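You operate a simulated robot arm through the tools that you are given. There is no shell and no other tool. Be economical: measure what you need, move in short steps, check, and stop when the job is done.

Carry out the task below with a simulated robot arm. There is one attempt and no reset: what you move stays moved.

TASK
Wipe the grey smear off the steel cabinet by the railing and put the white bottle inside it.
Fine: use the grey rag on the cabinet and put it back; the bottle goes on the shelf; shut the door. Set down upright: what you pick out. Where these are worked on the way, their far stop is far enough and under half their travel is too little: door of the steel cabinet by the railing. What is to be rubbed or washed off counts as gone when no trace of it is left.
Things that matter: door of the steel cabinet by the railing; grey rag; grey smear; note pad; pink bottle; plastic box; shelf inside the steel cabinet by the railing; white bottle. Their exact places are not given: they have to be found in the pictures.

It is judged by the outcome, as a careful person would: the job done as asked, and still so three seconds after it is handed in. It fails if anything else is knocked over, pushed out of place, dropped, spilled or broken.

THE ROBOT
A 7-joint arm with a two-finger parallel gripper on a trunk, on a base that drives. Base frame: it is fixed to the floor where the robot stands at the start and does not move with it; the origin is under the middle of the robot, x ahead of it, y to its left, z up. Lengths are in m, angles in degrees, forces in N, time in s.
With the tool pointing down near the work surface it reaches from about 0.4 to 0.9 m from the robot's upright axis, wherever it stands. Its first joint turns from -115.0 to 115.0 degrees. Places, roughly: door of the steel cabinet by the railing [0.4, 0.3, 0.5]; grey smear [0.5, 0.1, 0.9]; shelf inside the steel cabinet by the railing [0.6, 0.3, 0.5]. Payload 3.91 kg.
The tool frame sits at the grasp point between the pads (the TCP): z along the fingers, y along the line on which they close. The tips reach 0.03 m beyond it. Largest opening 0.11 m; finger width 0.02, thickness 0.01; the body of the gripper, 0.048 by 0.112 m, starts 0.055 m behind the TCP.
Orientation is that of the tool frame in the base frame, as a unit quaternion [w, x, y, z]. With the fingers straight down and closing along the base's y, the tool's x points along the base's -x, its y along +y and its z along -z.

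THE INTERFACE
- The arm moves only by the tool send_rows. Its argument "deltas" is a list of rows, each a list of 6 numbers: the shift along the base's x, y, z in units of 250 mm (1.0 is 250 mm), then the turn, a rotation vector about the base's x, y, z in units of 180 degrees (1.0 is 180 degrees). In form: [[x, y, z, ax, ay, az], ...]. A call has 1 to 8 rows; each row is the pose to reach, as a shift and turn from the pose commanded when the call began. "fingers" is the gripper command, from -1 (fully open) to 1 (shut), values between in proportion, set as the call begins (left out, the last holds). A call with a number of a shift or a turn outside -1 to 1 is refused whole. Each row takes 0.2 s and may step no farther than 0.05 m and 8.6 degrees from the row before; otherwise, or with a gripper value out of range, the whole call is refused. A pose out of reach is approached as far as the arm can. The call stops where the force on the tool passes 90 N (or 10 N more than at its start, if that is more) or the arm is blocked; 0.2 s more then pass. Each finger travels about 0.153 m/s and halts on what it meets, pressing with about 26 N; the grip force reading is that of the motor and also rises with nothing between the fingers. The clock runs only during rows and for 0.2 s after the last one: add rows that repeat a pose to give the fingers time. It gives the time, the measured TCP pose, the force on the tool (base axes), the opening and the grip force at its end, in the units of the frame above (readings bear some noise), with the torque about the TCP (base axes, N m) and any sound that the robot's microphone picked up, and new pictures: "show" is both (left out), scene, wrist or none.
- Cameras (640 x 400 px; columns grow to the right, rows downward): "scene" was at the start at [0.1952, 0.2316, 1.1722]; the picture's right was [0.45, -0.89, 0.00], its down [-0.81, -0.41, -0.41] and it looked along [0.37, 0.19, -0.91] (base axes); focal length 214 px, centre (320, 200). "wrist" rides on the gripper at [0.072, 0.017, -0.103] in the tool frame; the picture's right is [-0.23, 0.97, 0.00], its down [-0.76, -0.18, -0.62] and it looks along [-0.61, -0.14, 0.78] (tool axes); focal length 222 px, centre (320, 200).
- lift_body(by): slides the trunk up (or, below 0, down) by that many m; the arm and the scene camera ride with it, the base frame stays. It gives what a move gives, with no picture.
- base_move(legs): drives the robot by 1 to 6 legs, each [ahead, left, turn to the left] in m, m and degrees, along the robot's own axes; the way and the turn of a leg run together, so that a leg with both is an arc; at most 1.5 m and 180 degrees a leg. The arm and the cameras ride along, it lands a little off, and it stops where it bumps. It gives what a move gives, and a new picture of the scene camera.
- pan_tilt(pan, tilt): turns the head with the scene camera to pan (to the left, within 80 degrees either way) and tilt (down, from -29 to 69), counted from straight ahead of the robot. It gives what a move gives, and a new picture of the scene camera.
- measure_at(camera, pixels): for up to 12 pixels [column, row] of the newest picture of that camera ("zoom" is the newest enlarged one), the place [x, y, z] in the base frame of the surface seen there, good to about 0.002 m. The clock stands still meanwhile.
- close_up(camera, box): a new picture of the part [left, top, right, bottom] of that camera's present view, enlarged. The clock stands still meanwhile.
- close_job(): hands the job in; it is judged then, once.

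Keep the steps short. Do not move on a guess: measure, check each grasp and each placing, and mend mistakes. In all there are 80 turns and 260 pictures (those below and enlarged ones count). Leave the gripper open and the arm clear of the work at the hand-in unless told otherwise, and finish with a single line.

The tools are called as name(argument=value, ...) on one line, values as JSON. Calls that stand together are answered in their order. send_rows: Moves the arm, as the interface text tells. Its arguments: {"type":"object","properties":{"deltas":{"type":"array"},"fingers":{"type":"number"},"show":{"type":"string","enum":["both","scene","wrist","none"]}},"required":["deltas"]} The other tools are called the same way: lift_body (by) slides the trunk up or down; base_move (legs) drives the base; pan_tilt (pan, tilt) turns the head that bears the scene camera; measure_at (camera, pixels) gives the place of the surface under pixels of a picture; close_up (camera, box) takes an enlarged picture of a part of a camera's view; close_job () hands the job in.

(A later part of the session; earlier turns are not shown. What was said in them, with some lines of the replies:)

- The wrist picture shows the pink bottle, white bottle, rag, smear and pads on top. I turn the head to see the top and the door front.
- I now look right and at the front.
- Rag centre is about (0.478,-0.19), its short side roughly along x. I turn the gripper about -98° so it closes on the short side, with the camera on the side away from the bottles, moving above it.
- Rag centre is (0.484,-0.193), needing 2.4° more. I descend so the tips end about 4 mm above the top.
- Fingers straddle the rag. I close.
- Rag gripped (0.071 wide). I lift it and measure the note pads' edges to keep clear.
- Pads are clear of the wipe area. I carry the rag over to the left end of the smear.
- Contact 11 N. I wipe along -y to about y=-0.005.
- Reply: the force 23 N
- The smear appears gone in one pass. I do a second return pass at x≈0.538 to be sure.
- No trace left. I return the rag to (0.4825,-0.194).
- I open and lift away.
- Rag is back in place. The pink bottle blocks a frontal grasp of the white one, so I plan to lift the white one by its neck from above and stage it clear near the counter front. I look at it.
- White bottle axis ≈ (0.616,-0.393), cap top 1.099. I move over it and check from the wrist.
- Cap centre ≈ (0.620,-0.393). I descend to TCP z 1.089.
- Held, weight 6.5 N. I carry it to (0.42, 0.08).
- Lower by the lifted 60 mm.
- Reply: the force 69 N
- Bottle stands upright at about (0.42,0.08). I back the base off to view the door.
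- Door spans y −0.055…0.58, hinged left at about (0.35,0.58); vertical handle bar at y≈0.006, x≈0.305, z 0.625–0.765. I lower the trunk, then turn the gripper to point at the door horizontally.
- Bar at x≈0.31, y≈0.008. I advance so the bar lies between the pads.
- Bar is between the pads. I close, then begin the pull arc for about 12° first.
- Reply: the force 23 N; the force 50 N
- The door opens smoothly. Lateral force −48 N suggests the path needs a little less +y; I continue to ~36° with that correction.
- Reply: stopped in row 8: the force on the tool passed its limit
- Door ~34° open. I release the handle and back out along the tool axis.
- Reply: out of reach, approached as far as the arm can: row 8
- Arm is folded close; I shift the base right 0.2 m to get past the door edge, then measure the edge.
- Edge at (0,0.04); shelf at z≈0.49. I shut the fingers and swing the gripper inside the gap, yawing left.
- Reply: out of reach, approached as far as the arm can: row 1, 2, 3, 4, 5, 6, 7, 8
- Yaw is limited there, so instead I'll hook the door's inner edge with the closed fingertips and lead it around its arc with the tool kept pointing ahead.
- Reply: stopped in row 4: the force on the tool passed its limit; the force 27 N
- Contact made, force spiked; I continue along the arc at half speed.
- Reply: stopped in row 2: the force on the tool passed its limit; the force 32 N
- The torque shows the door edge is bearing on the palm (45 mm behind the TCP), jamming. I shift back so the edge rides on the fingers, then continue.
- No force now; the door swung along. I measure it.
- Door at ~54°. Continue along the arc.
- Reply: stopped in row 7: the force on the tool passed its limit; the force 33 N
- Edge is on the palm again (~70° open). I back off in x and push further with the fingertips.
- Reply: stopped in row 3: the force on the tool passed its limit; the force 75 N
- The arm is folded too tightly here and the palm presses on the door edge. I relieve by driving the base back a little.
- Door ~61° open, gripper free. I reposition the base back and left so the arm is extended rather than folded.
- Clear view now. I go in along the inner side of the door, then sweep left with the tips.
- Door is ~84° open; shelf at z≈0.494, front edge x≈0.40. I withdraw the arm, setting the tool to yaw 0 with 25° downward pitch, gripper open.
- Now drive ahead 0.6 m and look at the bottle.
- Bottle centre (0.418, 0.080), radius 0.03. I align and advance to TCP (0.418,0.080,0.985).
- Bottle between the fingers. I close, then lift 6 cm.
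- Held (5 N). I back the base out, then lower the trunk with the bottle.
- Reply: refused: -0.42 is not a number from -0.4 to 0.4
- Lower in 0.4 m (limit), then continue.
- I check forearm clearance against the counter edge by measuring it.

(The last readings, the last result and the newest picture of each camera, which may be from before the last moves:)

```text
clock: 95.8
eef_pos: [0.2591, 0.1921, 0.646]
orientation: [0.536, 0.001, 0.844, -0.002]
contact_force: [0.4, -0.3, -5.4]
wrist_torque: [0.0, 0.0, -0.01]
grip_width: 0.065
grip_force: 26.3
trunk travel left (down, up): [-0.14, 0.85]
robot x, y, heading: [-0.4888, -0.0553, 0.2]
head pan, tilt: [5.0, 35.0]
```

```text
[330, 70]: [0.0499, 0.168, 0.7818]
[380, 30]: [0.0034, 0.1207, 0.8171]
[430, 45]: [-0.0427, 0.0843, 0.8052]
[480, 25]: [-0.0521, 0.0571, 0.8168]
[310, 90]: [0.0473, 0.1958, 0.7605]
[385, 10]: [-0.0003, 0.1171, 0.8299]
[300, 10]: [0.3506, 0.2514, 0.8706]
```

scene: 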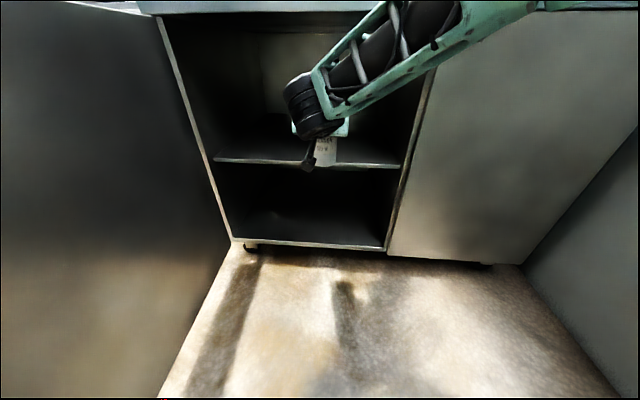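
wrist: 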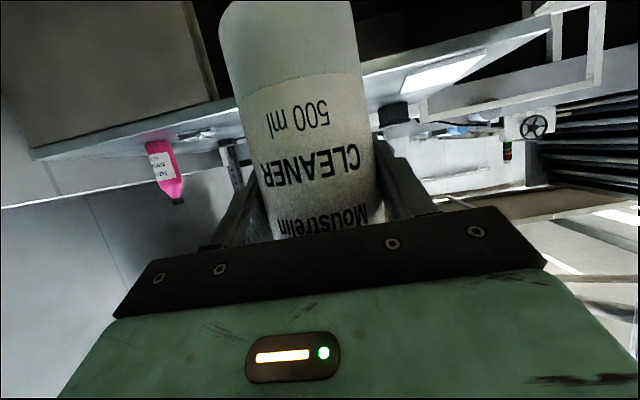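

Clear: wrist top will be ~0.78 under the counter at ~0.86. I drive ahead 0.27 m to bring the bottle over the shelf.

base_move(legs=[[0.27, 0, 0]])

pan_tilt(pan=20, tilt=50)

close_up(camera="wrist", box=[0, 0, 640, 400])

```text
clock: 97.8
eef_pos: [0.5292, 0.1919, 0.6454]
orientation: [0.535, 0.002, 0.845, -0.002]
contact_force: [-0.2, 1.3, -5.2]
wrist_torque: [0.0, 0.01, 0.0]
grip_width: 0.0652
grip_force: 26.0
trunk travel left (down, up): [-0.14, 0.85]
robot x, y, heading: [-0.2192, -0.0543, 0.1]
head pan, tilt: [5.0, 35.0]
```

scene: 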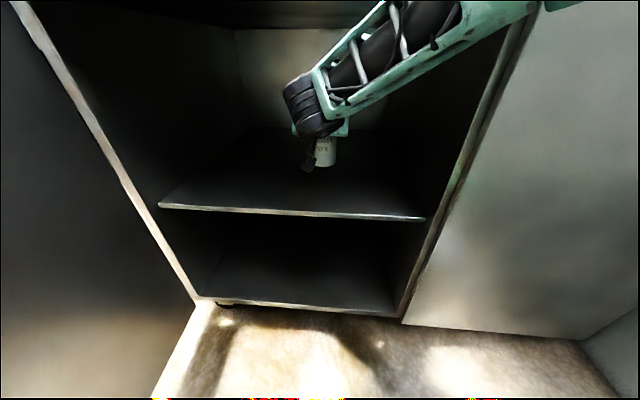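

```text
clock: 98.5
eef_pos: [0.5295, 0.1918, 0.6449]
orientation: [0.536, 0.002, 0.844, -0.002]
contact_force: [-0.4, 0.2, -5.5]
wrist_torque: [0.01, -0.02, -0.01]
grip_width: 0.0653
grip_force: 26.4
trunk travel left (down, up): [-0.14, 0.85]
robot x, y, heading: [-0.2179, -0.0621, -0.3]
head pan, tilt: [20.0, 50.0]
```

scene: 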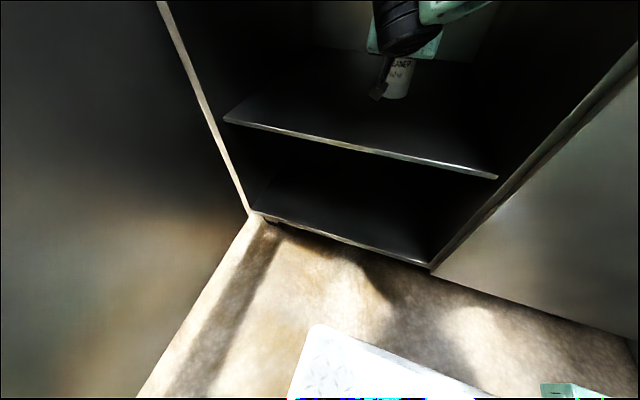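

```text
1.00 times, centred on (320, 200) of wrist
```

zoom: 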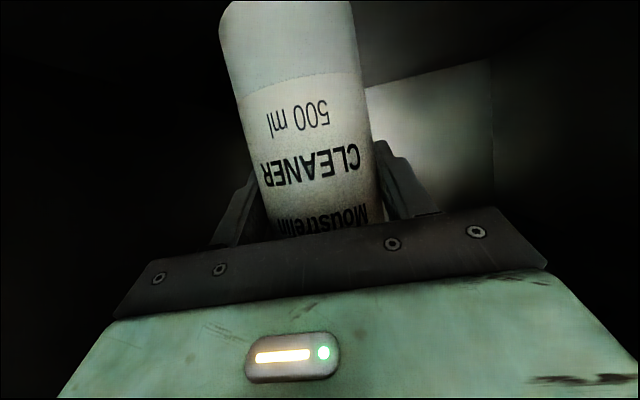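

Lower onto the shelf (z 0.4935): TCP to ~0.579, slowly at the end.

send_rows(deltas=[[0, 0, -0.1, 0, 0, 0], [0, 0, -0.19, 0, 0, 0], [0, 0, -0.235, 0, 0, 0], [0, 0, -0.252, 0, 0, 0], [0, 0, -0.262, 0, 0, 0], [0, 0, -0.266, 0, 0, 0], [0, 0, -0.266, 0, 0, 0]], show="none")

```text
clock: 100.1
eef_pos: [0.5301, 0.1915, 0.5805]
orientation: [0.537, 0.002, 0.844, -0.002]
contact_force: [-3.1, -3.1, 10.4]
wrist_torque: [0.06, 0.5, 0.08]
grip_width: 0.0651
grip_force: 25.4
trunk travel left (down, up): [-0.14, 0.85]
robot x, y, heading: [-0.2152, -0.0574, 0.3]
head pan, tilt: [20.0, 50.0]
```

On the shelf (10 N). I open and retreat straight back.

send_rows(deltas=[[0, 0, 0, 0, 0, 0], [0, 0, 0, 0, 0, 0], [0, 0, 0, 0, 0, 0], [-0.1, 0, 0, 0, 0, 0], [-0.24, 0, 0, 0, 0, 0], [-0.4, 0, 0, 0, 0, 0], [-0.58, 0, 0, 0, 0, 0], [-0.76, 0, 0, 0, 0, 0]], fingers=-1, show="wrist")

```text
clock: 101.9
eef_pos: [0.34, 0.1893, 0.5796]
orientation: [0.535, 0.003, 0.845, -0.002]
contact_force: [-0.6, -0.5, 0.5]
wrist_torque: [-0.02, 0.01, -0.01]
grip_width: 0.11
grip_force: 0.0
trunk travel left (down, up): [-0.14, 0.85]
robot x, y, heading: [-0.2214, -0.0576, 0.2]
head pan, tilt: [20.0, 50.0]
```

wrist: 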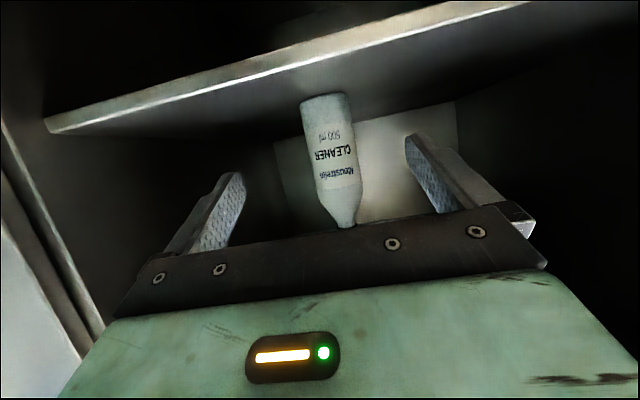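

Bottle stands on the shelf. I back out to work on the door.

base_move(legs=[[-0.75, 0, 0]])

pan_tilt(pan=35, tilt=25)

measure_at(camera="scene", pixels=[[150, 200], [180, 280], [90, 100], [300, 130], [295, 200], [375, 120], [500, 165]])

```text
clock: 106.0
eef_pos: [-0.4223, 0.1931, 0.5798]
orientation: [0.536, -0.003, 0.844, 0.002]
contact_force: [-0.8, -0.5, -0.2]
wrist_torque: [0.0, 0.02, 0.01]
grip_width: 0.1099
grip_force: 0.1
trunk travel left (down, up): [-0.14, 0.85]
robot x, y, heading: [-0.9756, -0.0639, 1.1]
head pan, tilt: [20.0, 50.0]
```

scene: 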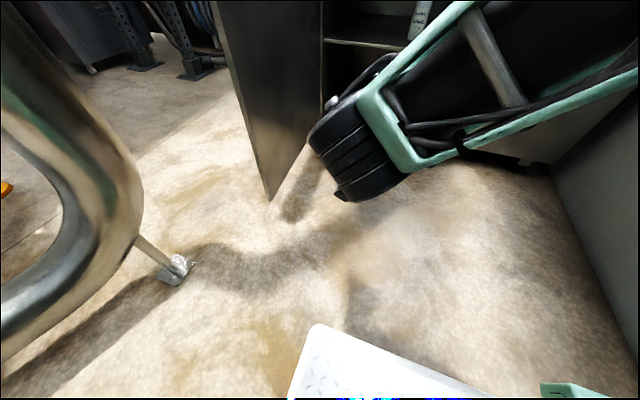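

```text
clock: 106.9
eef_pos: [-0.4213, 0.1922, 0.5812]
orientation: [0.535, -0.003, 0.845, 0.001]
contact_force: [0.8, -0.8, -0.2]
wrist_torque: [-0.01, 0.05, -0.01]
grip_width: 0.1101
grip_force: 0.1
trunk travel left (down, up): [-0.14, 0.85]
robot x, y, heading: [-0.9779, -0.0639, 0.9]
head pan, tilt: [35.0, 25.0]
```

scene: 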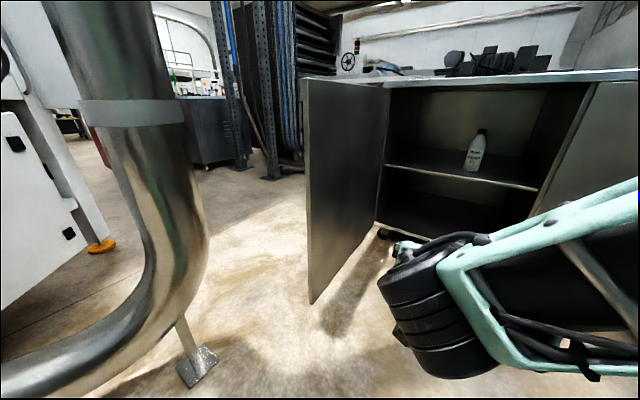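

```text
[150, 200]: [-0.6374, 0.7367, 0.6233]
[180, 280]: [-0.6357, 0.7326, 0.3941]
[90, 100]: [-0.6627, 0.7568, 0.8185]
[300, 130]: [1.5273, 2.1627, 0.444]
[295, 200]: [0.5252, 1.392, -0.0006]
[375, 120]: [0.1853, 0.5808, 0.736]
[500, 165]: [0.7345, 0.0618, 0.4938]
```

Bottle is visible upright on the shelf. Pipe at about (-0.6,0.7) must be avoided. I shut the fingers and bring them around the door's free edge, below the handle.

send_rows(deltas=[[-0.02, 0.12, -0.03, 0, 0, 0.04], [-0.04, 0.24, -0.06, 0, 0, 0.08], [-0.06, 0.38, -0.09, 0, 0, 0.083], [-0.06, 0.54, -0.12, 0, 0, 0.083], [-0.06, 0.7, -0.12, 0, 0, 0.083], [-0.06, 0.86, -0.12, 0, 0, 0.083], [-0.06, 1.0, -0.12, 0, 0, 0.083]], fingers=1, show="both")

```text
clock: 108.5
eef_pos: [-0.4381, 0.4427, 0.5505]
orientation: [0.532, -0.113, 0.836, 0.071]
contact_force: [-1.5, 0.1, -0.1]
wrist_torque: [0.02, 0.02, -0.01]
grip_width: 0.0
grip_force: 25.8
trunk travel left (down, up): [-0.14, 0.85]
robot x, y, heading: [-0.9751, -0.0631, 0.8]
head pan, tilt: [35.0, 25.0]
```

scene: 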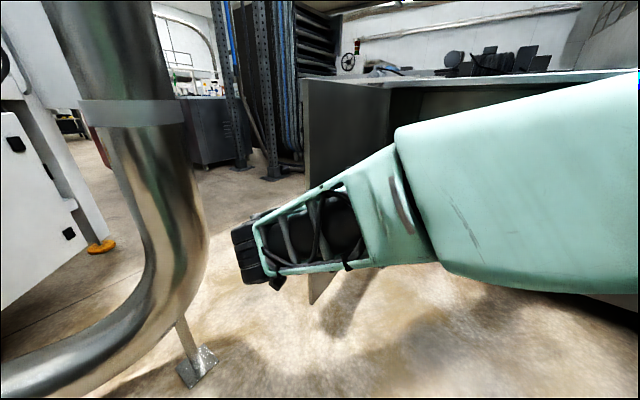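
wrist: 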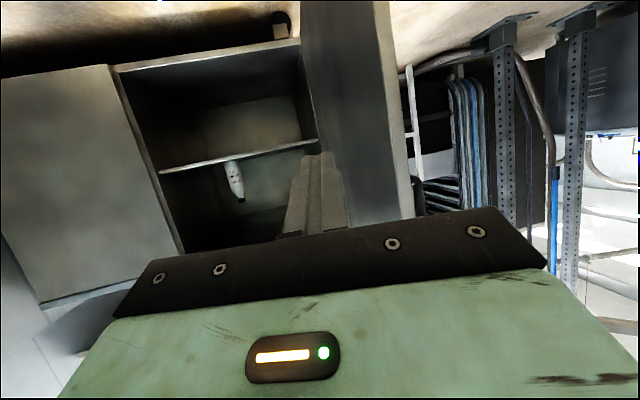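

measure_at(camera="wrist", pixels=[[395, 100], [405, 160], [410, 205], [340, 100], [385, 40]])

measure_at(camera="scene", pixels=[[240, 250], [235, 235], [200, 230], [270, 220], [305, 120]])

```text
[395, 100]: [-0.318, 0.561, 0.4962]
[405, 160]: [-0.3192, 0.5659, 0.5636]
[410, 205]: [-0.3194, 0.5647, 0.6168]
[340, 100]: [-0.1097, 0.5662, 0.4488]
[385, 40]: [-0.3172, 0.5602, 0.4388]
```

```text
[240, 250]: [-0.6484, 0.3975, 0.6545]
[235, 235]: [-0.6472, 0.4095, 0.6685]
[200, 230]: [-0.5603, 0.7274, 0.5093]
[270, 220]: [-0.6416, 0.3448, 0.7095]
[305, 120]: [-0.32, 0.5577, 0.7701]
```

Edge at (-0.319, 0.57). I go to y=0.61, then forward past the edge.

send_rows(deltas=[[0, 0.16, 0, 0, 0, 0], [0, 0.32, 0, 0, 0, 0], [0, 0.48, 0, 0, 0, 0], [0, 0.68, 0, 0, 0, 0], [0.15, 0.69, 0, 0, 0, 0], [0.3, 0.69, 0, 0, 0, 0], [0.46, 0.69, 0, 0, 0, 0], [0.56, 0.69, 0, 0, 0, 0]], show="both")

```text
clock: 110.3
eef_pos: [-0.3795, 0.5604, 0.542]
orientation: [0.531, -0.113, 0.837, 0.071]
contact_force: [-1.2, -0.2, -0.3]
wrist_torque: [-0.04, 0.0, -0.01]
grip_width: 0.0
grip_force: 26.2
out of reach, approached as far as the arm can: row 4, 5, 6, 7, 8
trunk travel left (down, up): [-0.14, 0.85]
robot x, y, heading: [-0.9746, -0.061, 0.9]
head pan, tilt: [35.0, 25.0]
```

scene: 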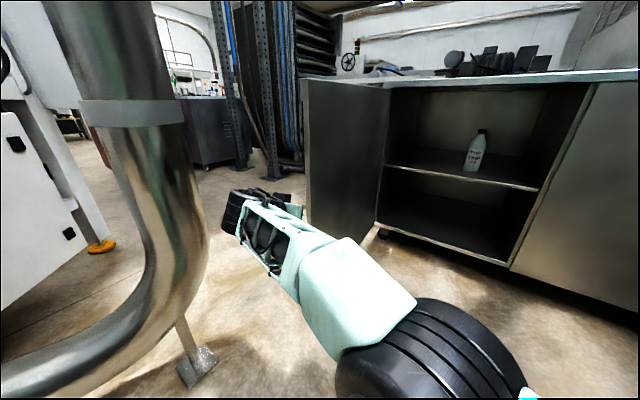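
wrist: 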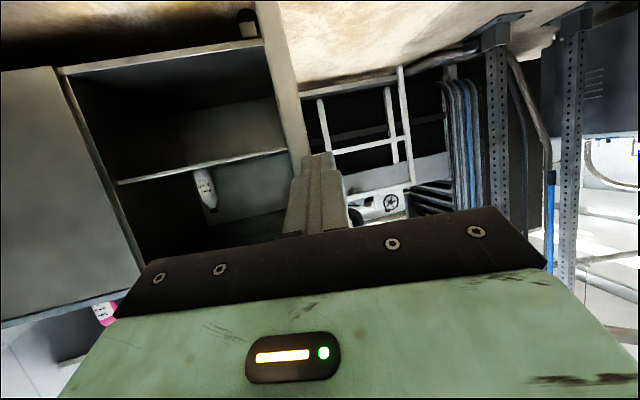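

Out of arm reach; I use the base instead: left 0.065, then ahead 0.085.

base_move(legs=[[0, 0.065, 0], [0.085, 0, 0]])

close_up(camera="wrist", box=[160, 0, 480, 200])

```text
clock: 112.0
eef_pos: [-0.2982, 0.6289, 0.5421]
orientation: [0.531, -0.114, 0.837, 0.071]
contact_force: [0.0, 0.7, 0.4]
wrist_torque: [0.0, 0.0, -0.03]
grip_width: 0.0
grip_force: 25.5
trunk travel left (down, up): [-0.14, 0.85]
robot x, y, heading: [-0.8984, 0.0029, 0.7]
head pan, tilt: [35.0, 25.0]
```

scene: 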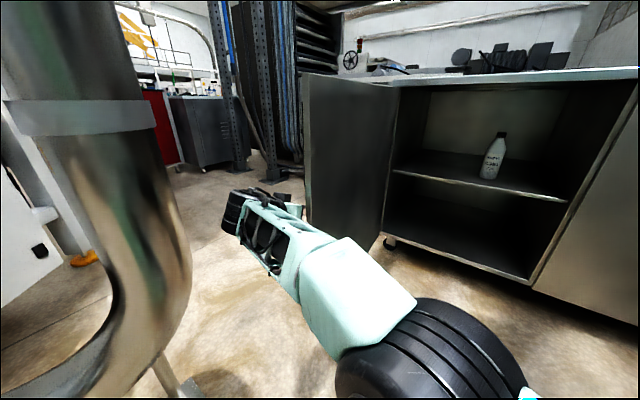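

```text
2.00 times, centred on (320, 100) of wrist
```

zoom: 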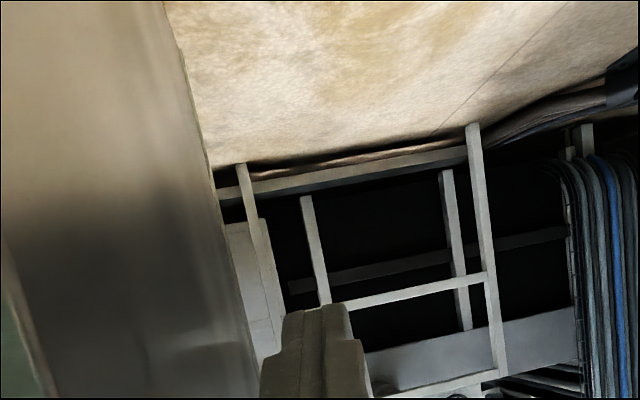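

Fingers are past the edge on the outer side. I draw the door toward closing.

send_rows(deltas=[[0, -0.12, 0, 0, 0, 0], [0, -0.22, 0, 0, 0, 0], [0.01, -0.34, 0, 0, 0, 0], [0.03, -0.47, 0, 0, 0, 0], [0.055, -0.6, 0, 0, 0, 0], [0.09, -0.74, 0, 0, 0, 0], [0.13, -0.88, 0, 0, 0, 0], [0.17, -0.98, 0, 0, 0, 0]], show="both")

```text
clock: 112.8
eef_pos: [-0.2856, 0.5328, 0.5318]
orientation: [0.533, -0.112, 0.837, 0.061]
contact_force: [-29.8, -4.2, 19.4]
wrist_torque: [-0.02, -1.43, -0.55]
grip_width: 0.0002
grip_force: 26.2
trunk travel left (down, up): [-0.14, 0.85]
robot x, y, heading: [-0.8938, 0.0062, 0.7]
head pan, tilt: [35.0, 25.0]
stopped in row 4: the force on the tool passed its limit (the readings are from after the stop); the commanded pose is now the measured one
```

scene: 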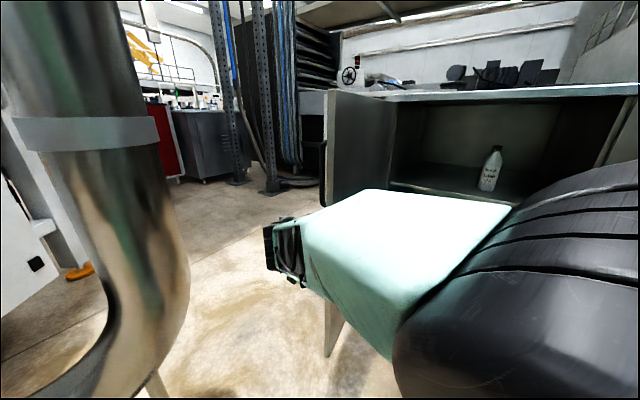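
wrist: 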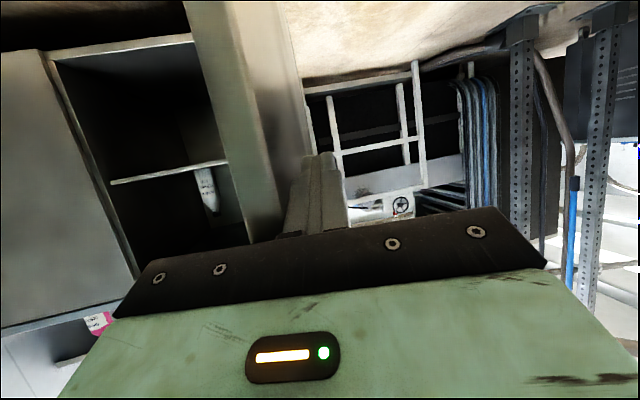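

The palm's corner touched the door end. I back off 3.5 cm in x and continue.

send_rows(deltas=[[-0.08, 0.0, 0.02, 0, 0, 0], [-0.14, -0.02, 0.04, 0, 0, 0], [-0.13, -0.11, 0.04, 0, 0, 0], [-0.115, -0.2, 0.04, 0, 0, 0], [-0.095, -0.29, 0.04, 0, 0, 0], [-0.07, -0.38, 0.04, 0, 0, 0], [-0.04, -0.46, 0.04, 0, 0, 0], [-0.0, -0.54, 0.04, 0, 0, 0]], show="both")

```text
clock: 114.8
eef_pos: [-0.2474, 0.3642, 0.5069]
orientation: [0.532, -0.096, 0.841, 0.012]
contact_force: [-0.4, 0.4, 0.2]
wrist_torque: [0.0, -0.04, -0.04]
grip_width: 0.0
grip_force: 25.7
trunk travel left (down, up): [-0.14, 0.85]
robot x, y, heading: [-0.8964, 0.0029, 1.0]
head pan, tilt: [35.0, 25.0]
stopped in row 8: the arm was blocked; the commanded pose is now the measured one
```

scene: 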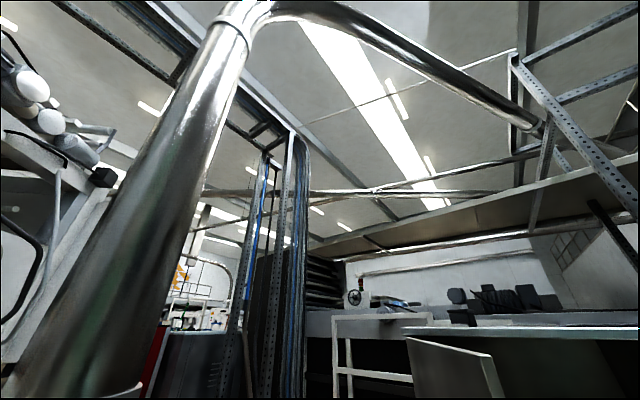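
wrist: 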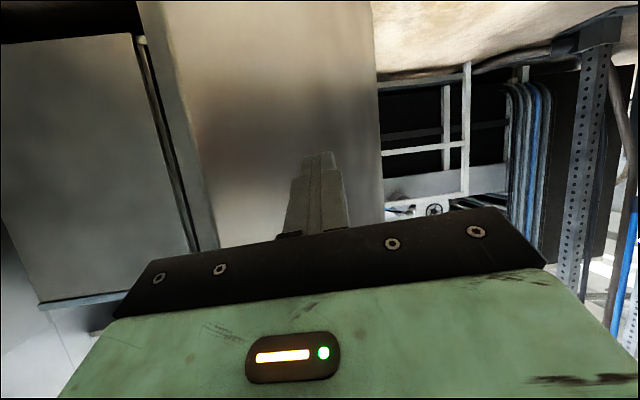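

The elbow bumped the head, and the arm stopped. Door is partly closing. I back the base a bit and re-aim the head to see.

base_move(legs=[[-0.1, 0, 0]])

send_rows(deltas=[[0.12, 0.0, 0, 0, 0, 0], [0.24, -0.02, 0, 0, 0, 0], [0.32, -0.04, 0, 0, 0, 0]], show="none")

pan_tilt(pan=20, tilt=30)

```text
clock: 116.0
eef_pos: [-0.3464, 0.3621, 0.5098]
orientation: [0.531, -0.096, 0.842, 0.011]
contact_force: [-0.3, 0.3, 0.3]
wrist_torque: [-0.01, -0.03, 0.03]
grip_width: 0.0002
grip_force: 25.3
trunk travel left (down, up): [-0.14, 0.85]
robot x, y, heading: [-0.9899, 0.008, 1.0]
head pan, tilt: [35.0, 25.0]
```

scene: 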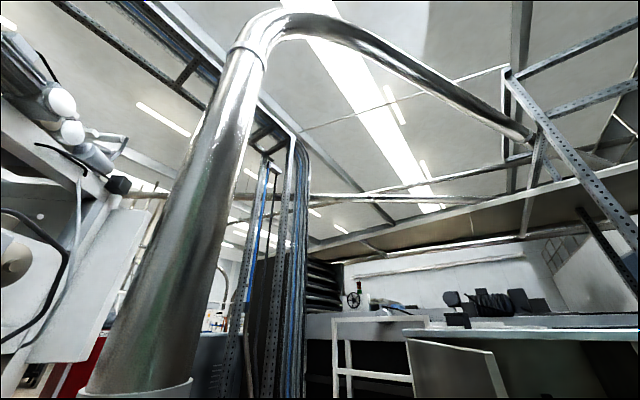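

```text
clock: 116.8
eef_pos: [-0.2641, 0.3482, 0.5112]
orientation: [0.533, -0.094, 0.841, 0.013]
contact_force: [-1.0, 1.3, 2.7]
wrist_torque: [-0.02, 0.09, -0.03]
grip_width: 0.0001
grip_force: 27.0
trunk travel left (down, up): [-0.14, 0.85]
robot x, y, heading: [-0.9953, 0.0035, 0.8]
head pan, tilt: [35.0, 25.0]
```

```text
clock: 117.6
eef_pos: [-0.2679, 0.3508, 0.5083]
orientation: [0.531, -0.097, 0.842, 0.013]
contact_force: [0.0, -0.3, 1.2]
wrist_torque: [0.0, 0.01, -0.01]
grip_width: 0.0
grip_force: 26.2
trunk travel left (down, up): [-0.14, 0.85]
robot x, y, heading: [-0.9941, 0.007, 0.6]
head pan, tilt: [20.0, 30.0]
```

scene: 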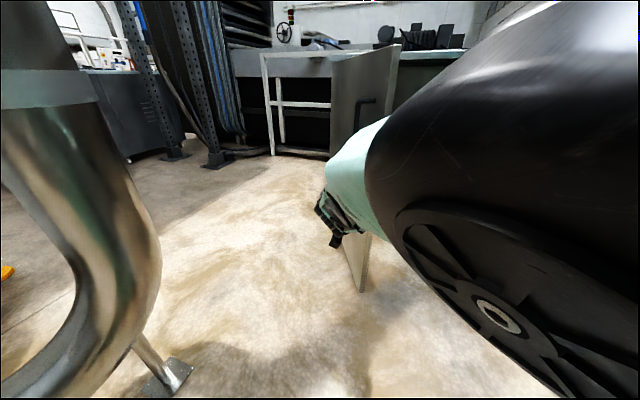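

measure_at(camera="scene", pixels=[[345, 70], [375, 65], [395, 60], [362, 280], [365, 105]])

```text
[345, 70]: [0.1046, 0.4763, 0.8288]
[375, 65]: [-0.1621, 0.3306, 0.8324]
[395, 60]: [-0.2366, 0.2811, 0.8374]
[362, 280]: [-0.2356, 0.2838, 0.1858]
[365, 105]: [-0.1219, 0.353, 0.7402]
```

Door at ~60°, gripper on its outer face, below the handle. Driving straight ahead will push it closed; 0.42 m first.

base_move(legs=[[0.42, 0, 0]])

```text
clock: 120.2
eef_pos: [0.1591, 0.3542, 0.5073]
orientation: [0.531, -0.096, 0.842, 0.012]
contact_force: [0.0, 0.1, -0.5]
wrist_torque: [0.01, 0.01, 0.0]
grip_width: 0.0003
grip_force: 26.6
trunk travel left (down, up): [-0.14, 0.85]
robot x, y, heading: [-0.5699, 0.0041, 0.6]
head pan, tilt: [20.0, 30.0]
```

scene: 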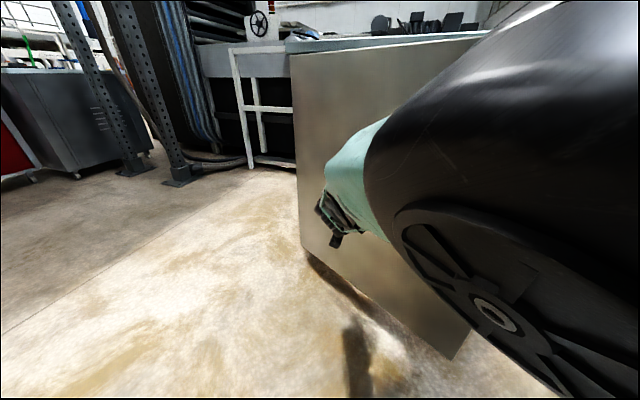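

Works. I drive another 0.13 m slowly, then finish by arm.

base_move(legs=[[0.11, 0, 0]])

measure_at(camera="scene", pixels=[[300, 60], [400, 60], [320, 140], [440, 320], [360, 90]])

```text
clock: 121.4
eef_pos: [0.2697, 0.3549, 0.5076]
orientation: [0.532, -0.096, 0.841, 0.012]
contact_force: [0.0, -0.3, 0.0]
wrist_torque: [0.03, 0.05, 0.01]
grip_width: 0.0
grip_force: 25.9
trunk travel left (down, up): [-0.14, 0.85]
robot x, y, heading: [-0.4595, 0.0078, 0.5]
head pan, tilt: [20.0, 30.0]
```

scene: 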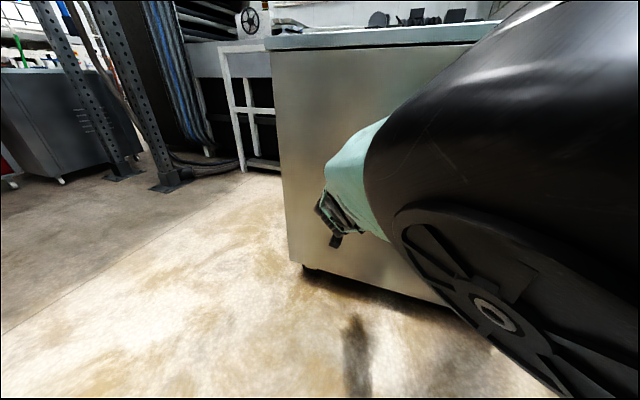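

```text
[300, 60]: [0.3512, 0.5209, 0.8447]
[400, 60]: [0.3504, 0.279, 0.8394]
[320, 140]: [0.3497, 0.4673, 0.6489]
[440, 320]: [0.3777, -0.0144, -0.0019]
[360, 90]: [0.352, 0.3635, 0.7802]
```

The door face reads x≈0.351 along its width: shut. I back off and check everything.

base_move(legs=[[-0.35, 0, 0]])

lift_body(by=0.35)

send_rows(deltas=[[0, 0.05, 0, 0, 0, 0], [0, 0.1, 0, 0, 0, 0], [0, 0.15, 0, 0, 0, 0]], fingers=-1, show="wrist")

pan_tilt(pan=0, tilt=35)

```text
clock: 123.7
eef_pos: [-0.0884, 0.3548, 0.5078]
orientation: [0.53, -0.097, 0.842, 0.012]
contact_force: [1.3, 0.3, -0.7]
wrist_torque: [-0.02, 0.03, -0.01]
grip_width: 0.0
grip_force: 26.0
trunk travel left (down, up): [-0.14, 0.85]
robot x, y, heading: [-0.8152, 0.0039, 0.8]
head pan, tilt: [20.0, 30.0]
```

scene: 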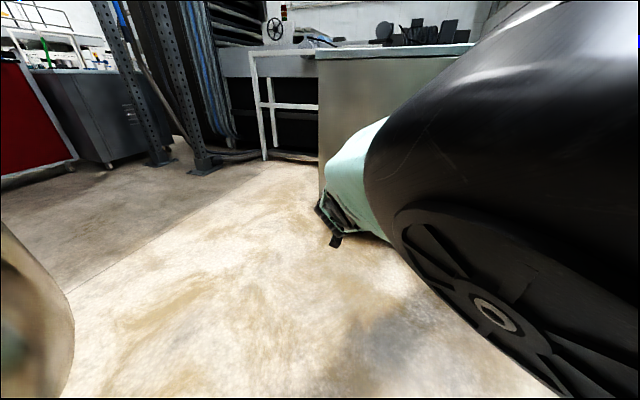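

```text
clock: 127.1
eef_pos: [-0.0879, 0.353, 0.8573]
orientation: [0.532, -0.098, 0.841, 0.013]
contact_force: [0.9, 0.5, -0.3]
wrist_torque: [-0.03, -0.03, -0.03]
grip_width: 0.0002
grip_force: 25.8
trunk travel left (down, up): [-0.49, 0.5]
robot x, y, heading: [-0.8116, 0.0053, 0.7]
head pan, tilt: [20.0, 30.0]
```

```text
clock: 127.9
eef_pos: [-0.0886, 0.3915, 0.8572]
orientation: [0.532, -0.096, 0.841, 0.011]
contact_force: [-1.2, -0.3, 0.9]
wrist_torque: [0.01, 0.0, -0.01]
grip_width: 0.11
grip_force: 0.1
trunk travel left (down, up): [-0.49, 0.5]
robot x, y, heading: [-0.8172, 0.0047, 1.0]
head pan, tilt: [20.0, 30.0]
```

wrist: 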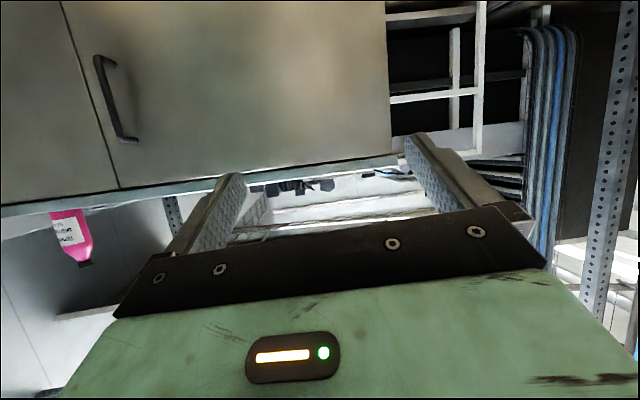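

```text
clock: 128.7
eef_pos: [-0.0879, 0.3917, 0.8569]
orientation: [0.531, -0.097, 0.842, 0.013]
contact_force: [0.7, -1.2, 0.0]
wrist_torque: [0.04, -0.02, -0.01]
grip_width: 0.11
grip_force: 0.1
trunk travel left (down, up): [-0.49, 0.5]
robot x, y, heading: [-0.8173, 0.0056, 0.9]
head pan, tilt: [0.0, 35.0]
```

scene: 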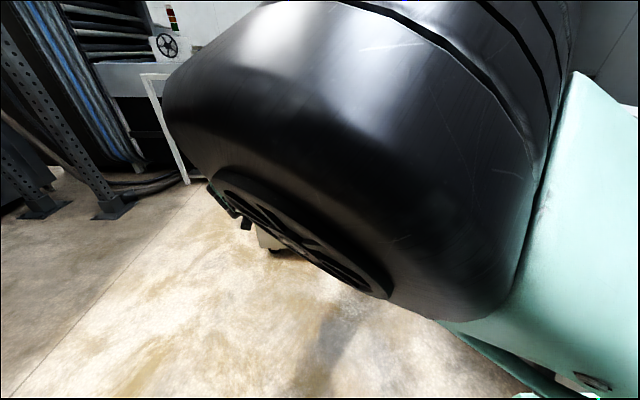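

measure_at(camera="wrist", pixels=[[85, 50], [95, 110], [60, 60], [115, 165], [75, 130], [380, 50], [250, 100]])

send_rows(deltas=[[0.15, -0.1, 0.1, 0, 0, 0], [0.3, -0.2, 0.2, 0, 0, 0], [0.42, -0.3, 0.3, 0, 0, 0], [0.42, -0.42, 0.45, 0, 0, 0], [0.42, -0.55, 0.6, 0, 0, 0], [0.42, -0.65, 0.75, 0, 0, 0]], show="both")

```text
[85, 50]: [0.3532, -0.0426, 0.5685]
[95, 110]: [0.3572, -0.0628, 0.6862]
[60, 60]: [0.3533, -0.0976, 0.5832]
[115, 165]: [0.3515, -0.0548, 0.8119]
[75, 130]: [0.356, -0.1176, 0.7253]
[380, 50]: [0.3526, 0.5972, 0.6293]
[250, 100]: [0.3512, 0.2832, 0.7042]
```

```text
refused: row 1 steps farther than a row can; nothing moved
```

Door is flush (0.353 both sides of the seam). I move the arm for a final view of the top.

send_rows(deltas=[[0.08, -0.08, 0.1, 0, 0, 0], [0.16, -0.16, 0.2, 0, 0, 0], [0.24, -0.24, 0.3, 0, 0, 0], [0.3, -0.36, 0.4, 0, 0, 0], [0.3, -0.5, 0.5, 0, 0, 0], [0.3, -0.64, 0.6, 0, 0, 0], [0.3, -0.78, 0.7, 0, 0, 0]], show="both")

```text
clock: 130.3
eef_pos: [-0.0118, 0.1962, 1.0327]
orientation: [0.531, -0.097, 0.842, 0.012]
contact_force: [-0.3, 1.0, -0.1]
wrist_torque: [0.01, -0.02, -0.02]
grip_width: 0.11
grip_force: 0.1
trunk travel left (down, up): [-0.49, 0.5]
robot x, y, heading: [-0.8176, 0.0058, 0.9]
head pan, tilt: [0.0, 35.0]
```

scene: 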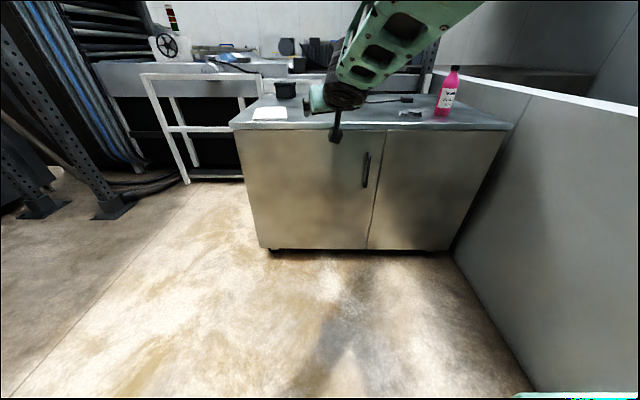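
wrist: 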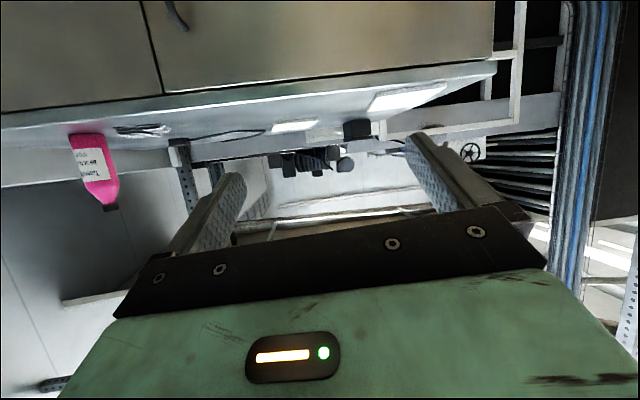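

Everything stands in place: the smear is gone, the rag is back, the door is shut, and the gripper is open and clear. I hand in.

close_job()

```text
The job is handed in.
```

The smear is wiped off, the rag is back in its place, the white bottle stands upright on the shelf inside the steel cabinet, and the door is shut.
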